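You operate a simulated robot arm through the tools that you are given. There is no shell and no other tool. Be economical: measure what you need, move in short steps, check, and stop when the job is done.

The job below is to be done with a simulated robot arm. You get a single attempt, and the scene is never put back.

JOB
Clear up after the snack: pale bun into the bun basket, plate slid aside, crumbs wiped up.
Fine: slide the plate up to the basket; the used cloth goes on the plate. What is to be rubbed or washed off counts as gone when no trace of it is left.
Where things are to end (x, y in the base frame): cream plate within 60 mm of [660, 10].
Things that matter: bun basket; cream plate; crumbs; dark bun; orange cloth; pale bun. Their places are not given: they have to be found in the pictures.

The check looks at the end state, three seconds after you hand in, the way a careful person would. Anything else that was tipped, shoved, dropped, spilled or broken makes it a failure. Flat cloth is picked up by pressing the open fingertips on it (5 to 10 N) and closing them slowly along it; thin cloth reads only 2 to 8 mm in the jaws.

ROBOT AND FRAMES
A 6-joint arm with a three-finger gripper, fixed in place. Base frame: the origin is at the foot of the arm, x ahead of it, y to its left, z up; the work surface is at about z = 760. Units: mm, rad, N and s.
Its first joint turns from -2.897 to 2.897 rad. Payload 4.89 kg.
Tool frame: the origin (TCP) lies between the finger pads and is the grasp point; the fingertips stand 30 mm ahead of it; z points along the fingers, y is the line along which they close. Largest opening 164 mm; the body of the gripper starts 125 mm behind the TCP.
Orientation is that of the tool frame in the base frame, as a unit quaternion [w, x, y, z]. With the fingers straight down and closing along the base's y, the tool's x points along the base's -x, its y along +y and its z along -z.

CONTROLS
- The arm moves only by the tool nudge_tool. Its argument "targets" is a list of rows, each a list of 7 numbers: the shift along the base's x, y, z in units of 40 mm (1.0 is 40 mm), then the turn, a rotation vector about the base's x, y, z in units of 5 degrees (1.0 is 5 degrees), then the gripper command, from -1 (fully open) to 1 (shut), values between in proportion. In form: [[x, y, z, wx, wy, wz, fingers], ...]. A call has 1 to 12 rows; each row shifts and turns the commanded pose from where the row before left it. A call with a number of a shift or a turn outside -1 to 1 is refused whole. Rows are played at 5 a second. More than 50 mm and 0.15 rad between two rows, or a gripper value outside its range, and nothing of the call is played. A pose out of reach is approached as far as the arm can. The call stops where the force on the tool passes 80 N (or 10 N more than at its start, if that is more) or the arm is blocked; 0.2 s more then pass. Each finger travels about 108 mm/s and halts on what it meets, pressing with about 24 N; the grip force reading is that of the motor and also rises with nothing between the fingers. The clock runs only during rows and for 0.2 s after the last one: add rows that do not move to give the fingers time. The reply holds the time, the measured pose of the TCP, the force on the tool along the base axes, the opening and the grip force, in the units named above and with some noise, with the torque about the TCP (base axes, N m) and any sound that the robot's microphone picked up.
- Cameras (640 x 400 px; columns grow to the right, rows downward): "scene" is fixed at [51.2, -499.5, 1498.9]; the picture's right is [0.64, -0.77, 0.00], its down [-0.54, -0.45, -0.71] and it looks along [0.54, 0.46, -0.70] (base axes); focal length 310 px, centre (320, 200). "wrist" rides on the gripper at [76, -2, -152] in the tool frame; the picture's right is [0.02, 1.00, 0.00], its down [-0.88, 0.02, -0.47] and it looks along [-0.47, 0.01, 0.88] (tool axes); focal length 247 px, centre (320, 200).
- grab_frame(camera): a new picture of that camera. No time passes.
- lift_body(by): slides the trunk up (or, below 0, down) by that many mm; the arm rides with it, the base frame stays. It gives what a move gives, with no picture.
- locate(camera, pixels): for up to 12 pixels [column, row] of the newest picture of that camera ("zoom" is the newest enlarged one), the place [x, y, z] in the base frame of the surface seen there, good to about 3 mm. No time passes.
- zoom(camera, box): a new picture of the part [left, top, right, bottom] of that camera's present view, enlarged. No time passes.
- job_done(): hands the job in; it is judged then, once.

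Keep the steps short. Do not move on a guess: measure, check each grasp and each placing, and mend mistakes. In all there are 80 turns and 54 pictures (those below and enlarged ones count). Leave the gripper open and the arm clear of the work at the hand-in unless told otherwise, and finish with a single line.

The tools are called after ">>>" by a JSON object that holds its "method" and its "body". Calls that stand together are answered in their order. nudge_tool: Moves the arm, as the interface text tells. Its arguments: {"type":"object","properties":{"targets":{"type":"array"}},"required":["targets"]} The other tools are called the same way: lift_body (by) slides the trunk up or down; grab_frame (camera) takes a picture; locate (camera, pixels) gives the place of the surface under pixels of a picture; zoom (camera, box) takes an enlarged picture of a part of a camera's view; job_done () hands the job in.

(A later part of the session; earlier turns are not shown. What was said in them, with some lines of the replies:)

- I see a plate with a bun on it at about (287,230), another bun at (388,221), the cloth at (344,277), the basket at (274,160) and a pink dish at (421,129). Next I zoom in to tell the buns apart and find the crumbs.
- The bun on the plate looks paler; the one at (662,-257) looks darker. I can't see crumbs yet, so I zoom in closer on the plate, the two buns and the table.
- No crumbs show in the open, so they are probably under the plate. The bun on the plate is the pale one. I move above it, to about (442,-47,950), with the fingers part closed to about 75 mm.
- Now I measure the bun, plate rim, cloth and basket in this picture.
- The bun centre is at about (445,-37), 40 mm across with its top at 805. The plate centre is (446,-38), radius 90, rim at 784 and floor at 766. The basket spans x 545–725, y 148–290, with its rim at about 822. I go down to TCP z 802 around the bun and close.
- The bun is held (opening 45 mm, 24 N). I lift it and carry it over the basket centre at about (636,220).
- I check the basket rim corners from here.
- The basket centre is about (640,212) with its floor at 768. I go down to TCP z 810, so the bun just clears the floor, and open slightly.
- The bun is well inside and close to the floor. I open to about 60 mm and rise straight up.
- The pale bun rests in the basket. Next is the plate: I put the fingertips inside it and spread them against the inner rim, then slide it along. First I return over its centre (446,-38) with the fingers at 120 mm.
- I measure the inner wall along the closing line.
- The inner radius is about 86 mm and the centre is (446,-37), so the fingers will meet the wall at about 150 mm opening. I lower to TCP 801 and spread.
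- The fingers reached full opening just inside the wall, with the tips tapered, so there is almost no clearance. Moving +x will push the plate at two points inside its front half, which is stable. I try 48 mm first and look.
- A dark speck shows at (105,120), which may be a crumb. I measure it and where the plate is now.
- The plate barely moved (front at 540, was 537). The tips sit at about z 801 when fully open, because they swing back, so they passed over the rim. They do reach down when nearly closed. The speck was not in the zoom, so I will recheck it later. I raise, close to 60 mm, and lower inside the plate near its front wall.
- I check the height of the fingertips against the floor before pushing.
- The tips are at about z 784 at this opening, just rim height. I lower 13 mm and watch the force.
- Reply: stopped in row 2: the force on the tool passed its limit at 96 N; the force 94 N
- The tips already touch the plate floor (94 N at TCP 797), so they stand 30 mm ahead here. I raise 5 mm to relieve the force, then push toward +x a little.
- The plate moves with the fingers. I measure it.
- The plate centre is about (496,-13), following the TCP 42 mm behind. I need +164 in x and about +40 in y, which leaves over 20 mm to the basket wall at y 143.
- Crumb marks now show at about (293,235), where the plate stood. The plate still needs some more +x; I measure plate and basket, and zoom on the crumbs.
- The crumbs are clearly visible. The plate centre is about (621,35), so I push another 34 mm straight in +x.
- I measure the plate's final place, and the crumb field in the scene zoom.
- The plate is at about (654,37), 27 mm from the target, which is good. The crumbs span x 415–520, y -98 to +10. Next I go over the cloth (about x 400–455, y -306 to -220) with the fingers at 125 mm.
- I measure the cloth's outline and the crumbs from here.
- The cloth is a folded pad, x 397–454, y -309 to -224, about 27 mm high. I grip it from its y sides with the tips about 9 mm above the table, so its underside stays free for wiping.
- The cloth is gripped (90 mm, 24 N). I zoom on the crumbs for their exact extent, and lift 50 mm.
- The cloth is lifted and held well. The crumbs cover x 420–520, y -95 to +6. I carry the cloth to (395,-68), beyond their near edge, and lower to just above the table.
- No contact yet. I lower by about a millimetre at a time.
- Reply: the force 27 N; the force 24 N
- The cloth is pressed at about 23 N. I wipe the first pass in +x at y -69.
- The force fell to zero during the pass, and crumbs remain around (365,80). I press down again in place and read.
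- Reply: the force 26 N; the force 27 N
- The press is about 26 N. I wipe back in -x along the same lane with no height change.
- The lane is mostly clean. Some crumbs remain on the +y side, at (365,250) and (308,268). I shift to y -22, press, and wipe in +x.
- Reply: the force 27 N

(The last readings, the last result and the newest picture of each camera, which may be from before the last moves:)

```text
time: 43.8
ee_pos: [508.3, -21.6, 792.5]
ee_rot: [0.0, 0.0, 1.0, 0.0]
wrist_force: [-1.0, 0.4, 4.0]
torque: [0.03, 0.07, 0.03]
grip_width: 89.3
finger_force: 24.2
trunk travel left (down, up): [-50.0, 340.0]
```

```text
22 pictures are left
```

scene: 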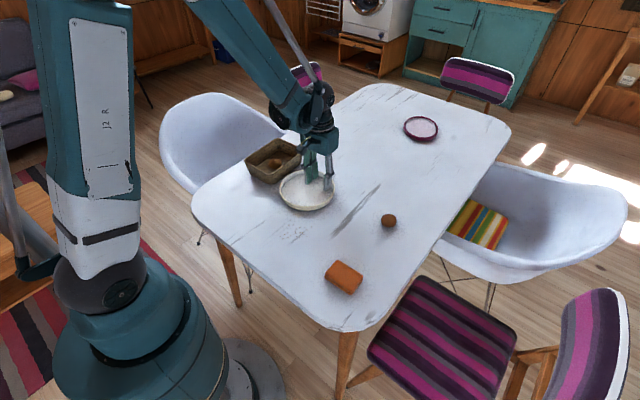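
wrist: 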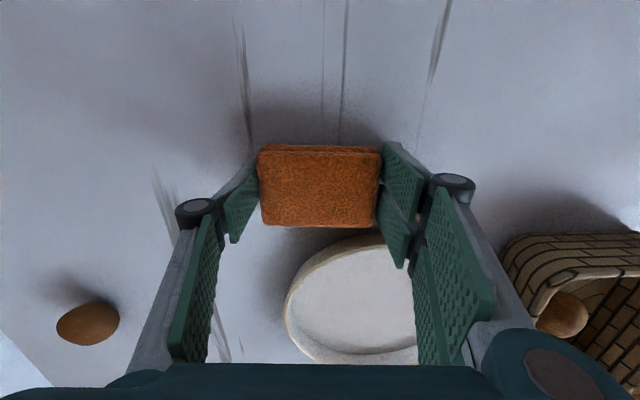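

The lane behind looks clean. The tips are now near the table, so I lift the cloth clear and inspect from both cameras.

>>> {"method": "nudge_tool", "body": {"targets": [[0, 0, 0.5, 0, 0, 0, 0.15], [0, 0, 0.9, 0, 0, 0, 0.15], [-0.5, -0.8, 0.5, 0, 0, 0, 0.15], [-0.5, -0.8, 0.3, 0, 0, 0, 0.15], [-0.5, -0.8, 0, 0, 0, 0, 0.15], [0, -0.8, 0, 0, 0, 0, 0.15], [0, -0.8, 0, 0, 0, 0, 0.15], [0, 0, 0, 0, 0, 0, 0.15]]}}

>>> {"method": "zoom", "body": {"camera": "scene", "box": [250, 195, 350, 268]}}

>>> {"method": "grab_frame", "body": {"camera": "wrist"}}

```text
time: 45.5
ee_pos: [447.0, -181.6, 882.1]
ee_rot: [0.001, -0.001, 1.0, 0.0]
wrist_force: [-0.1, -0.2, -0.4]
torque: [-0.09, -0.01, 0.0]
grip_width: 89.2
finger_force: 24.2
trunk travel left (down, up): [-50.0, 340.0]
```

```text
5.48 times, centred on (300, 232) of scene
```

zoom: 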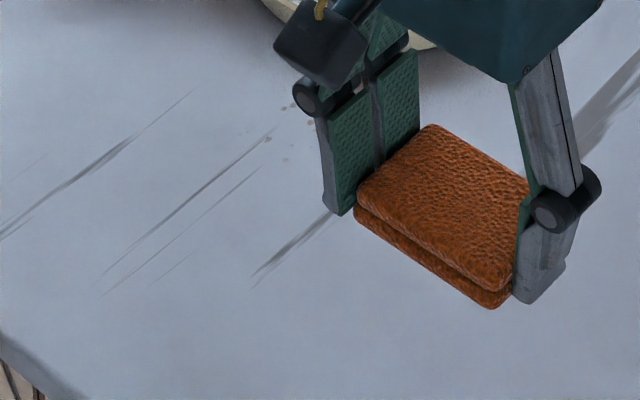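

```text
20 pictures are left
```

wrist: 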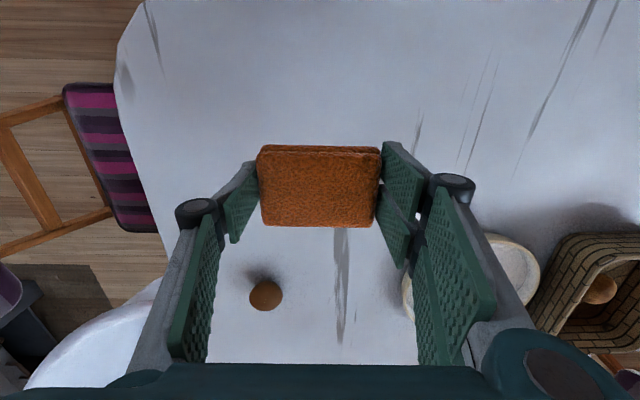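

Faint crumbs remain near zoom pixels (267,138), (287,107) and (310,122). I locate them.

>>> {"method": "locate", "body": {"camera": "zoom", "pixels": [[267, 138], [284, 109], [291, 105], [310, 122], [287, 160], [262, 118]]}}

```text
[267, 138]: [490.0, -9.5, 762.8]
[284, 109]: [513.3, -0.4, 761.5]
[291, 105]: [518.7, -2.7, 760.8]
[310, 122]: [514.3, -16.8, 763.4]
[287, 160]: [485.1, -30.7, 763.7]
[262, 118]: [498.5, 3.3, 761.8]
```

Residues lie in x 485–519, y -31 to +3. I set the cloth down over them at (495,-15), regrip it about 8 mm higher, then scrub with more pressure.

>>> {"method": "nudge_tool", "body": {"targets": [[0.24, 0.83, 0, 0, 0, 0, 0.15], [0.24, 0.83, 0, 0, 0, 0, 0.15], [0.24, 0.83, 0, 0, 0, 0, 0.15], [0.24, 0.83, 0, 0, 0, 0, 0.15], [0.24, 0.83, 0, 0, 0, 0, 0.15], [0, 0, -0.7, 0, 0, 0, 0.15], [0, 0, -0.7, 0, 0, 0, 0.15], [0, 0, -0.6, 0, 0, 0, 0.15], [0, 0, -0.1, 0, 0, 0, 0.15], [0, 0, -0.05, 0, 0, 0, 0.15], [0, 0, 0, 0, 0, 0, 0.15]]}}

```text
time: 48.0
ee_pos: [495.8, -16.5, 795.0]
ee_rot: [0.0, -0.001, 1.0, 0.0]
wrist_force: [-0.4, 0.8, -1.8]
torque: [0.0, 0.02, 0.0]
grip_width: 89.2
finger_force: 23.8
trunk travel left (down, up): [-50.0, 340.0]
```

The cloth is just above the table. I lower 2 mm, open, rise 8 mm, and close again.

>>> {"method": "nudge_tool", "body": {"targets": [[0, 0, -0.05, 0, 0, 0, 0.15], [0, 0, 0, 0, 0, 0, -0.2], [0, 0, 0, 0, 0, 0, -0.3], [0, 0, 0.2, 0, 0, 0, -0.3], [0, 0, 0, 0, 0, 0, -0.2], [0, 0, 0, 0, 0, 0, 0], [0, 0, 0, 0, 0, 0, 0.15], [0, 0, 0, 0, 0, 0, 0.15]]}}

>>> {"method": "nudge_tool", "body": {"targets": [[0, 0, -0.06, 0, 0, 0, 0.15], [0, 0, 0, 0, 0, 0, 0.15]]}}

```text
time: 49.8
ee_pos: [495.6, -16.1, 800.5]
ee_rot: [0.0, 0.0, 1.0, 0.001]
wrist_force: [-0.6, 1.5, 3.0]
torque: [-0.14, -0.02, -0.01]
grip_width: 89.4
finger_force: 24.4
trunk travel left (down, up): [-50.0, 340.0]
```

```text
time: 50.4
ee_pos: [494.5, -16.6, 799.9]
ee_rot: [0.0, 0.0, 1.0, 0.0]
wrist_force: [-0.9, -1.1, 25.3]
torque: [-0.05, -0.02, -0.03]
grip_width: 89.7
finger_force: 23.8
trunk travel left (down, up): [-50.0, 340.0]
```

The press is 25 N. I scrub back and forth over x 460–505 while sinking slightly.

>>> {"method": "nudge_tool", "body": {"targets": [[0.2, 0, -0.008, 0, 0, 0, 0.15], [0.1, 0.1, -0.008, 0, 0, 0, 0.15], [-0.3, 0, -0.008, 0, 0, 0, 0.15], [-0.3, 0, -0.008, 0, 0, 0, 0.15], [-0.3, 0, -0.008, 0, 0, 0, 0.15], [0.3, 0.1, -0.008, 0, 0, 0, 0.15], [0.3, 0, -0.008, 0, 0, 0, 0.15], [0.3, 0, -0.008, 0, 0, 0, 0.15], [-0.3, -0.2, -0.008, 0, 0, 0, 0.15], [-0.3, -0.2, -0.008, 0, 0, 0, 0.15], [0.3, -0.1, -0.008, 0, 0, 0, 0.15], [0.3, 0, -0.008, 0, 0, 0, 0.15]]}}

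>>> {"method": "nudge_tool", "body": {"targets": [[0, 0, 0.5, 0, 0, 0, 0.15], [0, 0, 0.9, 0, 0, 0, 0.15], [-0.6, -0.8, 0.6, 0, 0, 0, 0.15], [-0.6, -0.8, 0.5, 0, 0, 0, 0.15], [-0.6, -0.8, 0, 0, 0, 0, 0.15], [-0.3, -0.9, 0, 0, 0, 0, 0.15], [0, -0.9, 0, 0, 0, 0, 0.15], [0, -0.9, 0, 0, 0, 0, 0.15], [0, 0, 0, 0, 0, 0, 0.15]]}}

>>> {"method": "zoom", "body": {"camera": "scene", "box": [250, 195, 350, 268]}}

```text
time: 53.0
ee_pos: [506.5, -27.9, 793.8]
ee_rot: [0.0, 0.0, 1.0, 0.001]
wrist_force: [-8.6, -2.2, 19.2]
torque: [0.01, 0.34, -0.01]
grip_width: 89.4
finger_force: 23.8
trunk travel left (down, up): [-50.0, 340.0]
```

```text
time: 55.0
ee_pos: [423.8, -229.5, 895.6]
ee_rot: [0.001, 0.0, 1.0, -0.001]
wrist_force: [0.3, 0.2, -0.3]
torque: [-0.08, -0.03, 0.0]
grip_width: 89.3
finger_force: 24.3
trunk travel left (down, up): [-50.0, 340.0]
```

```text
5.48 times, centred on (300, 232) of scene
```

zoom: 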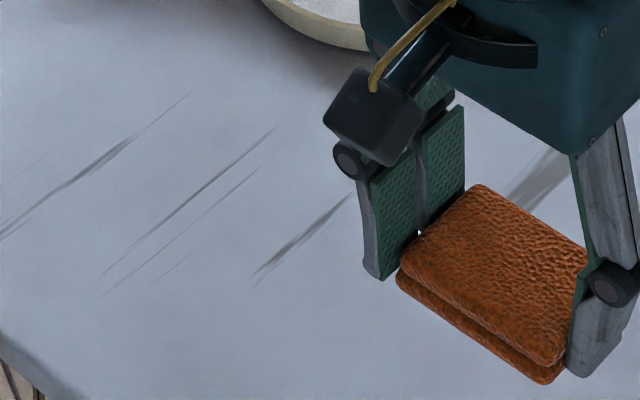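

The visible part is clean. The gripper hides the -y part, so I check that from the wrist camera.

>>> {"method": "zoom", "body": {"camera": "wrist", "box": [380, 60, 640, 240]}}

```text
2.22 times, centred on (510, 150) of wrist
```

zoom: 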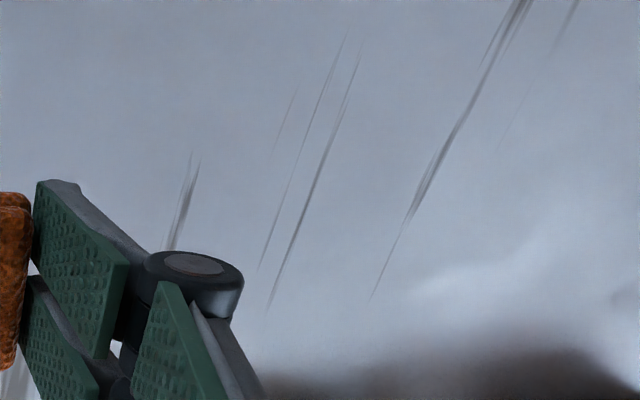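

The lane at x 470–520, y -100 to -60 is still hidden. I carry the cloth over the plate centre (654,37) and check the table from the scene camera before releasing.

>>> {"method": "nudge_tool", "body": {"targets": [[0.64, 0.74, 0, 0, 0, 0, 0.15], [0.64, 0.74, 0, 0, 0, 0, 0.15], [0.64, 0.74, 0, 0, 0, 0, 0.15], [0.64, 0.74, 0, 0, 0, 0, 0.15], [0.64, 0.74, 0, 0, 0, 0, 0.15], [0.64, 0.74, 0, 0, 0, 0, 0.15], [0.64, 0.74, 0, 0, 0, 0, 0.15], [0.64, 0.74, 0, 0, 0, 0, 0.15], [0.64, 0.74, 0, 0, 0, 0, 0.15], [0, 0, 0, 0, 0, 0, 0.15]]}}

>>> {"method": "zoom", "body": {"camera": "scene", "box": [255, 200, 345, 265]}}

>>> {"method": "grab_frame", "body": {"camera": "wrist"}}

```text
time: 57.1
ee_pos: [653.8, 35.4, 894.0]
ee_rot: [0.001, 0.001, 1.0, 0.0]
wrist_force: [0.2, -0.5, 0.3]
torque: [0.1, -0.03, 0.02]
grip_width: 89.2
finger_force: 24.5
trunk travel left (down, up): [-50.0, 340.0]
```

```text
6.15 times, centred on (300, 232) of scene
```

zoom: 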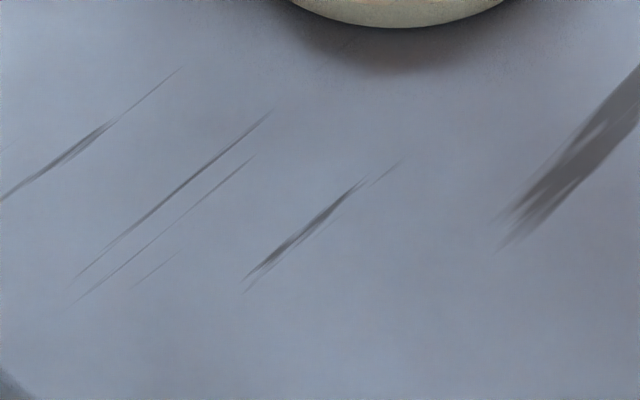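

```text
16 pictures are left
```

wrist: 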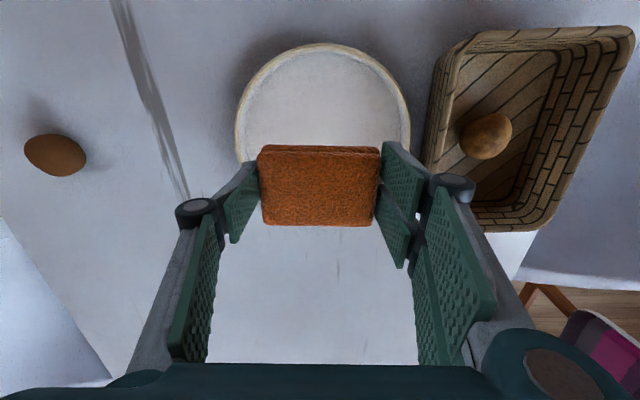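

The table is clean. I lower the cloth into the plate, whose floor is at 766, to TCP 801.

>>> {"method": "nudge_tool", "body": {"targets": [[0, 0, -0.7, 0, 0, 0, 0.15], [0, 0, -0.7, 0, 0, 0, 0.15], [0, 0, -0.6, 0, 0, 0, 0.15], [0, 0, -0.25, 0, 0, 0, 0.15], [0, 0, -0.05, 0, 0, 0, 0.15], [0, 0, 0, 0, 0, 0, 0.15]]}}

>>> {"method": "grab_frame", "body": {"camera": "wrist"}}

```text
time: 58.5
ee_pos: [654.0, 34.9, 801.7]
ee_rot: [0.001, 0.0, 1.0, 0.001]
wrist_force: [-0.4, 0.2, -1.1]
torque: [0.04, 0.01, -0.01]
grip_width: 89.2
finger_force: 24.0
trunk travel left (down, up): [-50.0, 340.0]
```

```text
15 pictures are left
```

wrist: 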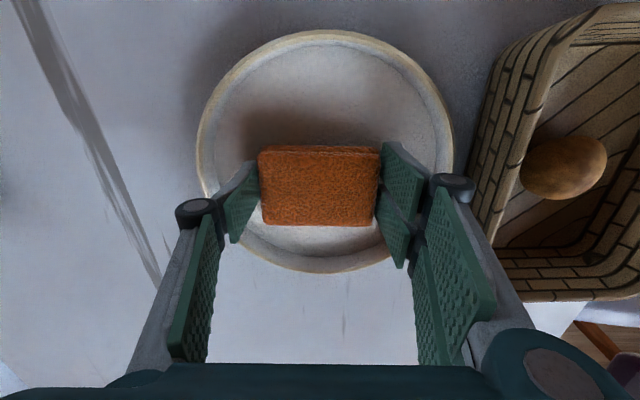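

The cloth is centred inside the rim, just above the floor. I lower 1.5 mm, open to about 108 mm, and rise.

>>> {"method": "nudge_tool", "body": {"targets": [[0, 0, -0.04, 0, 0, 0, 0.15], [0, 0, 0, 0, 0, 0, -0.15], [0, 0, 0, 0, 0, 0, -0.3], [0, 0, 0, 0, 0, 0, -0.3], [0, 0, 0.5, 0, 0, 0, -0.3], [0, 0, 0.8, 0, 0, 0, -0.3], [0, 0, 1, 0, 0, 0, -0.3], [0, 0, 1, 0, 0, 0, -0.5], [0, 0, 1, 0, 0, 0, -1], [0, 0, 0, 0, 0, 0, -1], [0, 0, 0, 0, 0, 0, -1]]}}

>>> {"method": "grab_frame", "body": {"camera": "wrist"}}

>>> {"method": "grab_frame", "body": {"camera": "scene"}}

```text
time: 61.0
ee_pos: [652.6, 35.9, 972.3]
ee_rot: [0.0, -0.001, 1.0, 0.0]
wrist_force: [-1.0, -0.2, -0.5]
torque: [-0.01, -0.03, -0.02]
grip_width: 164.1
finger_force: 0.0
trunk travel left (down, up): [-50.0, 340.0]
```

```text
14 pictures are left
```

wrist: 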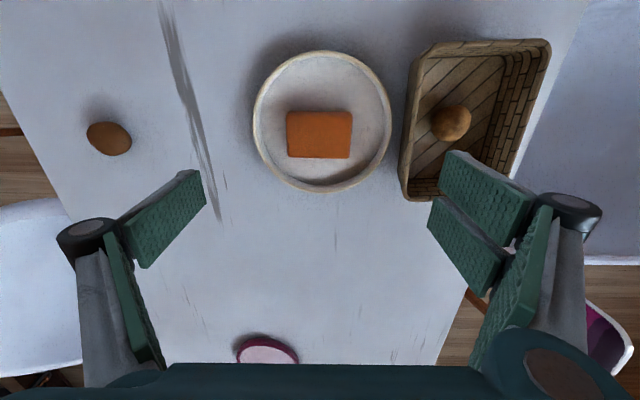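

```text
13 pictures are left
```

scene: 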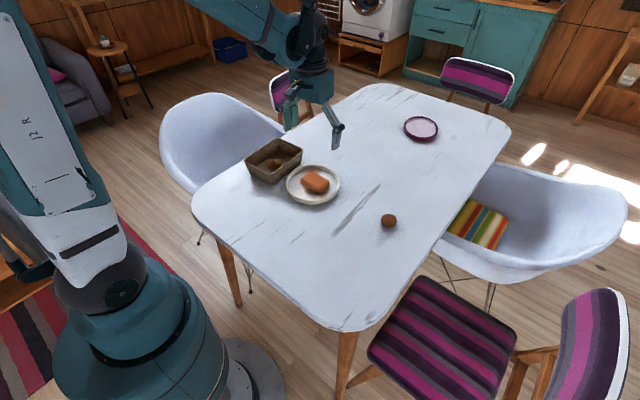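

The cloth is on the plate. I make a final check of the table, the plate's place, the dark bun and the basket.

>>> {"method": "zoom", "body": {"camera": "scene", "box": [240, 195, 400, 295]}}

>>> {"method": "zoom", "body": {"camera": "wrist", "box": [240, 30, 410, 200]}}

>>> {"method": "locate", "body": {"camera": "wrist", "pixels": [[321, 52], [255, 120], [389, 120], [321, 190], [108, 138], [450, 122], [412, 120]]}}

```text
4.00 times, centred on (320, 245) of scene
```

zoom: 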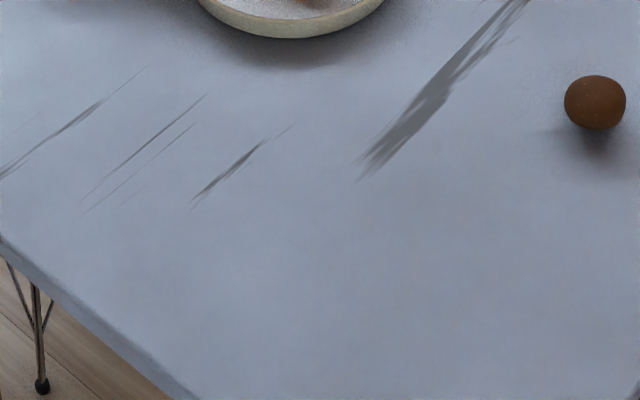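

```text
2.35 times, centred on (325, 115) of wrist
```

zoom: 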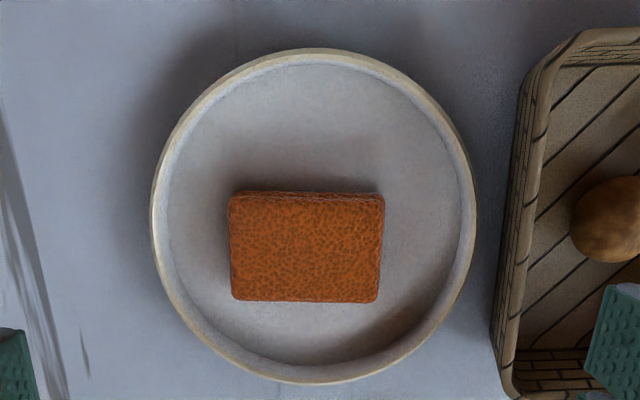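

```text
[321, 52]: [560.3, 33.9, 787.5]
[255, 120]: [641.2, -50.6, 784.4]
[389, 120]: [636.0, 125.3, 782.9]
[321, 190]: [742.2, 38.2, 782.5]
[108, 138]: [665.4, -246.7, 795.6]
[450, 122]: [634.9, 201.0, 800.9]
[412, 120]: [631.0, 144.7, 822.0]
```

Everything checks out: the plate is at about (652,37), the cloth is on it, the pale bun is in the basket, the dark bun is untouched and the table is clean. The gripper is open and clear, so I hand in.

>>> {"method": "job_done", "body": {}}

```text
The job is handed in.
```

The job is handed in: the pale bun is in the basket, the plate is beside it about 28 mm from its target with the used cloth on it, no crumbs show in the last pictures, and the dark bun was not touched.
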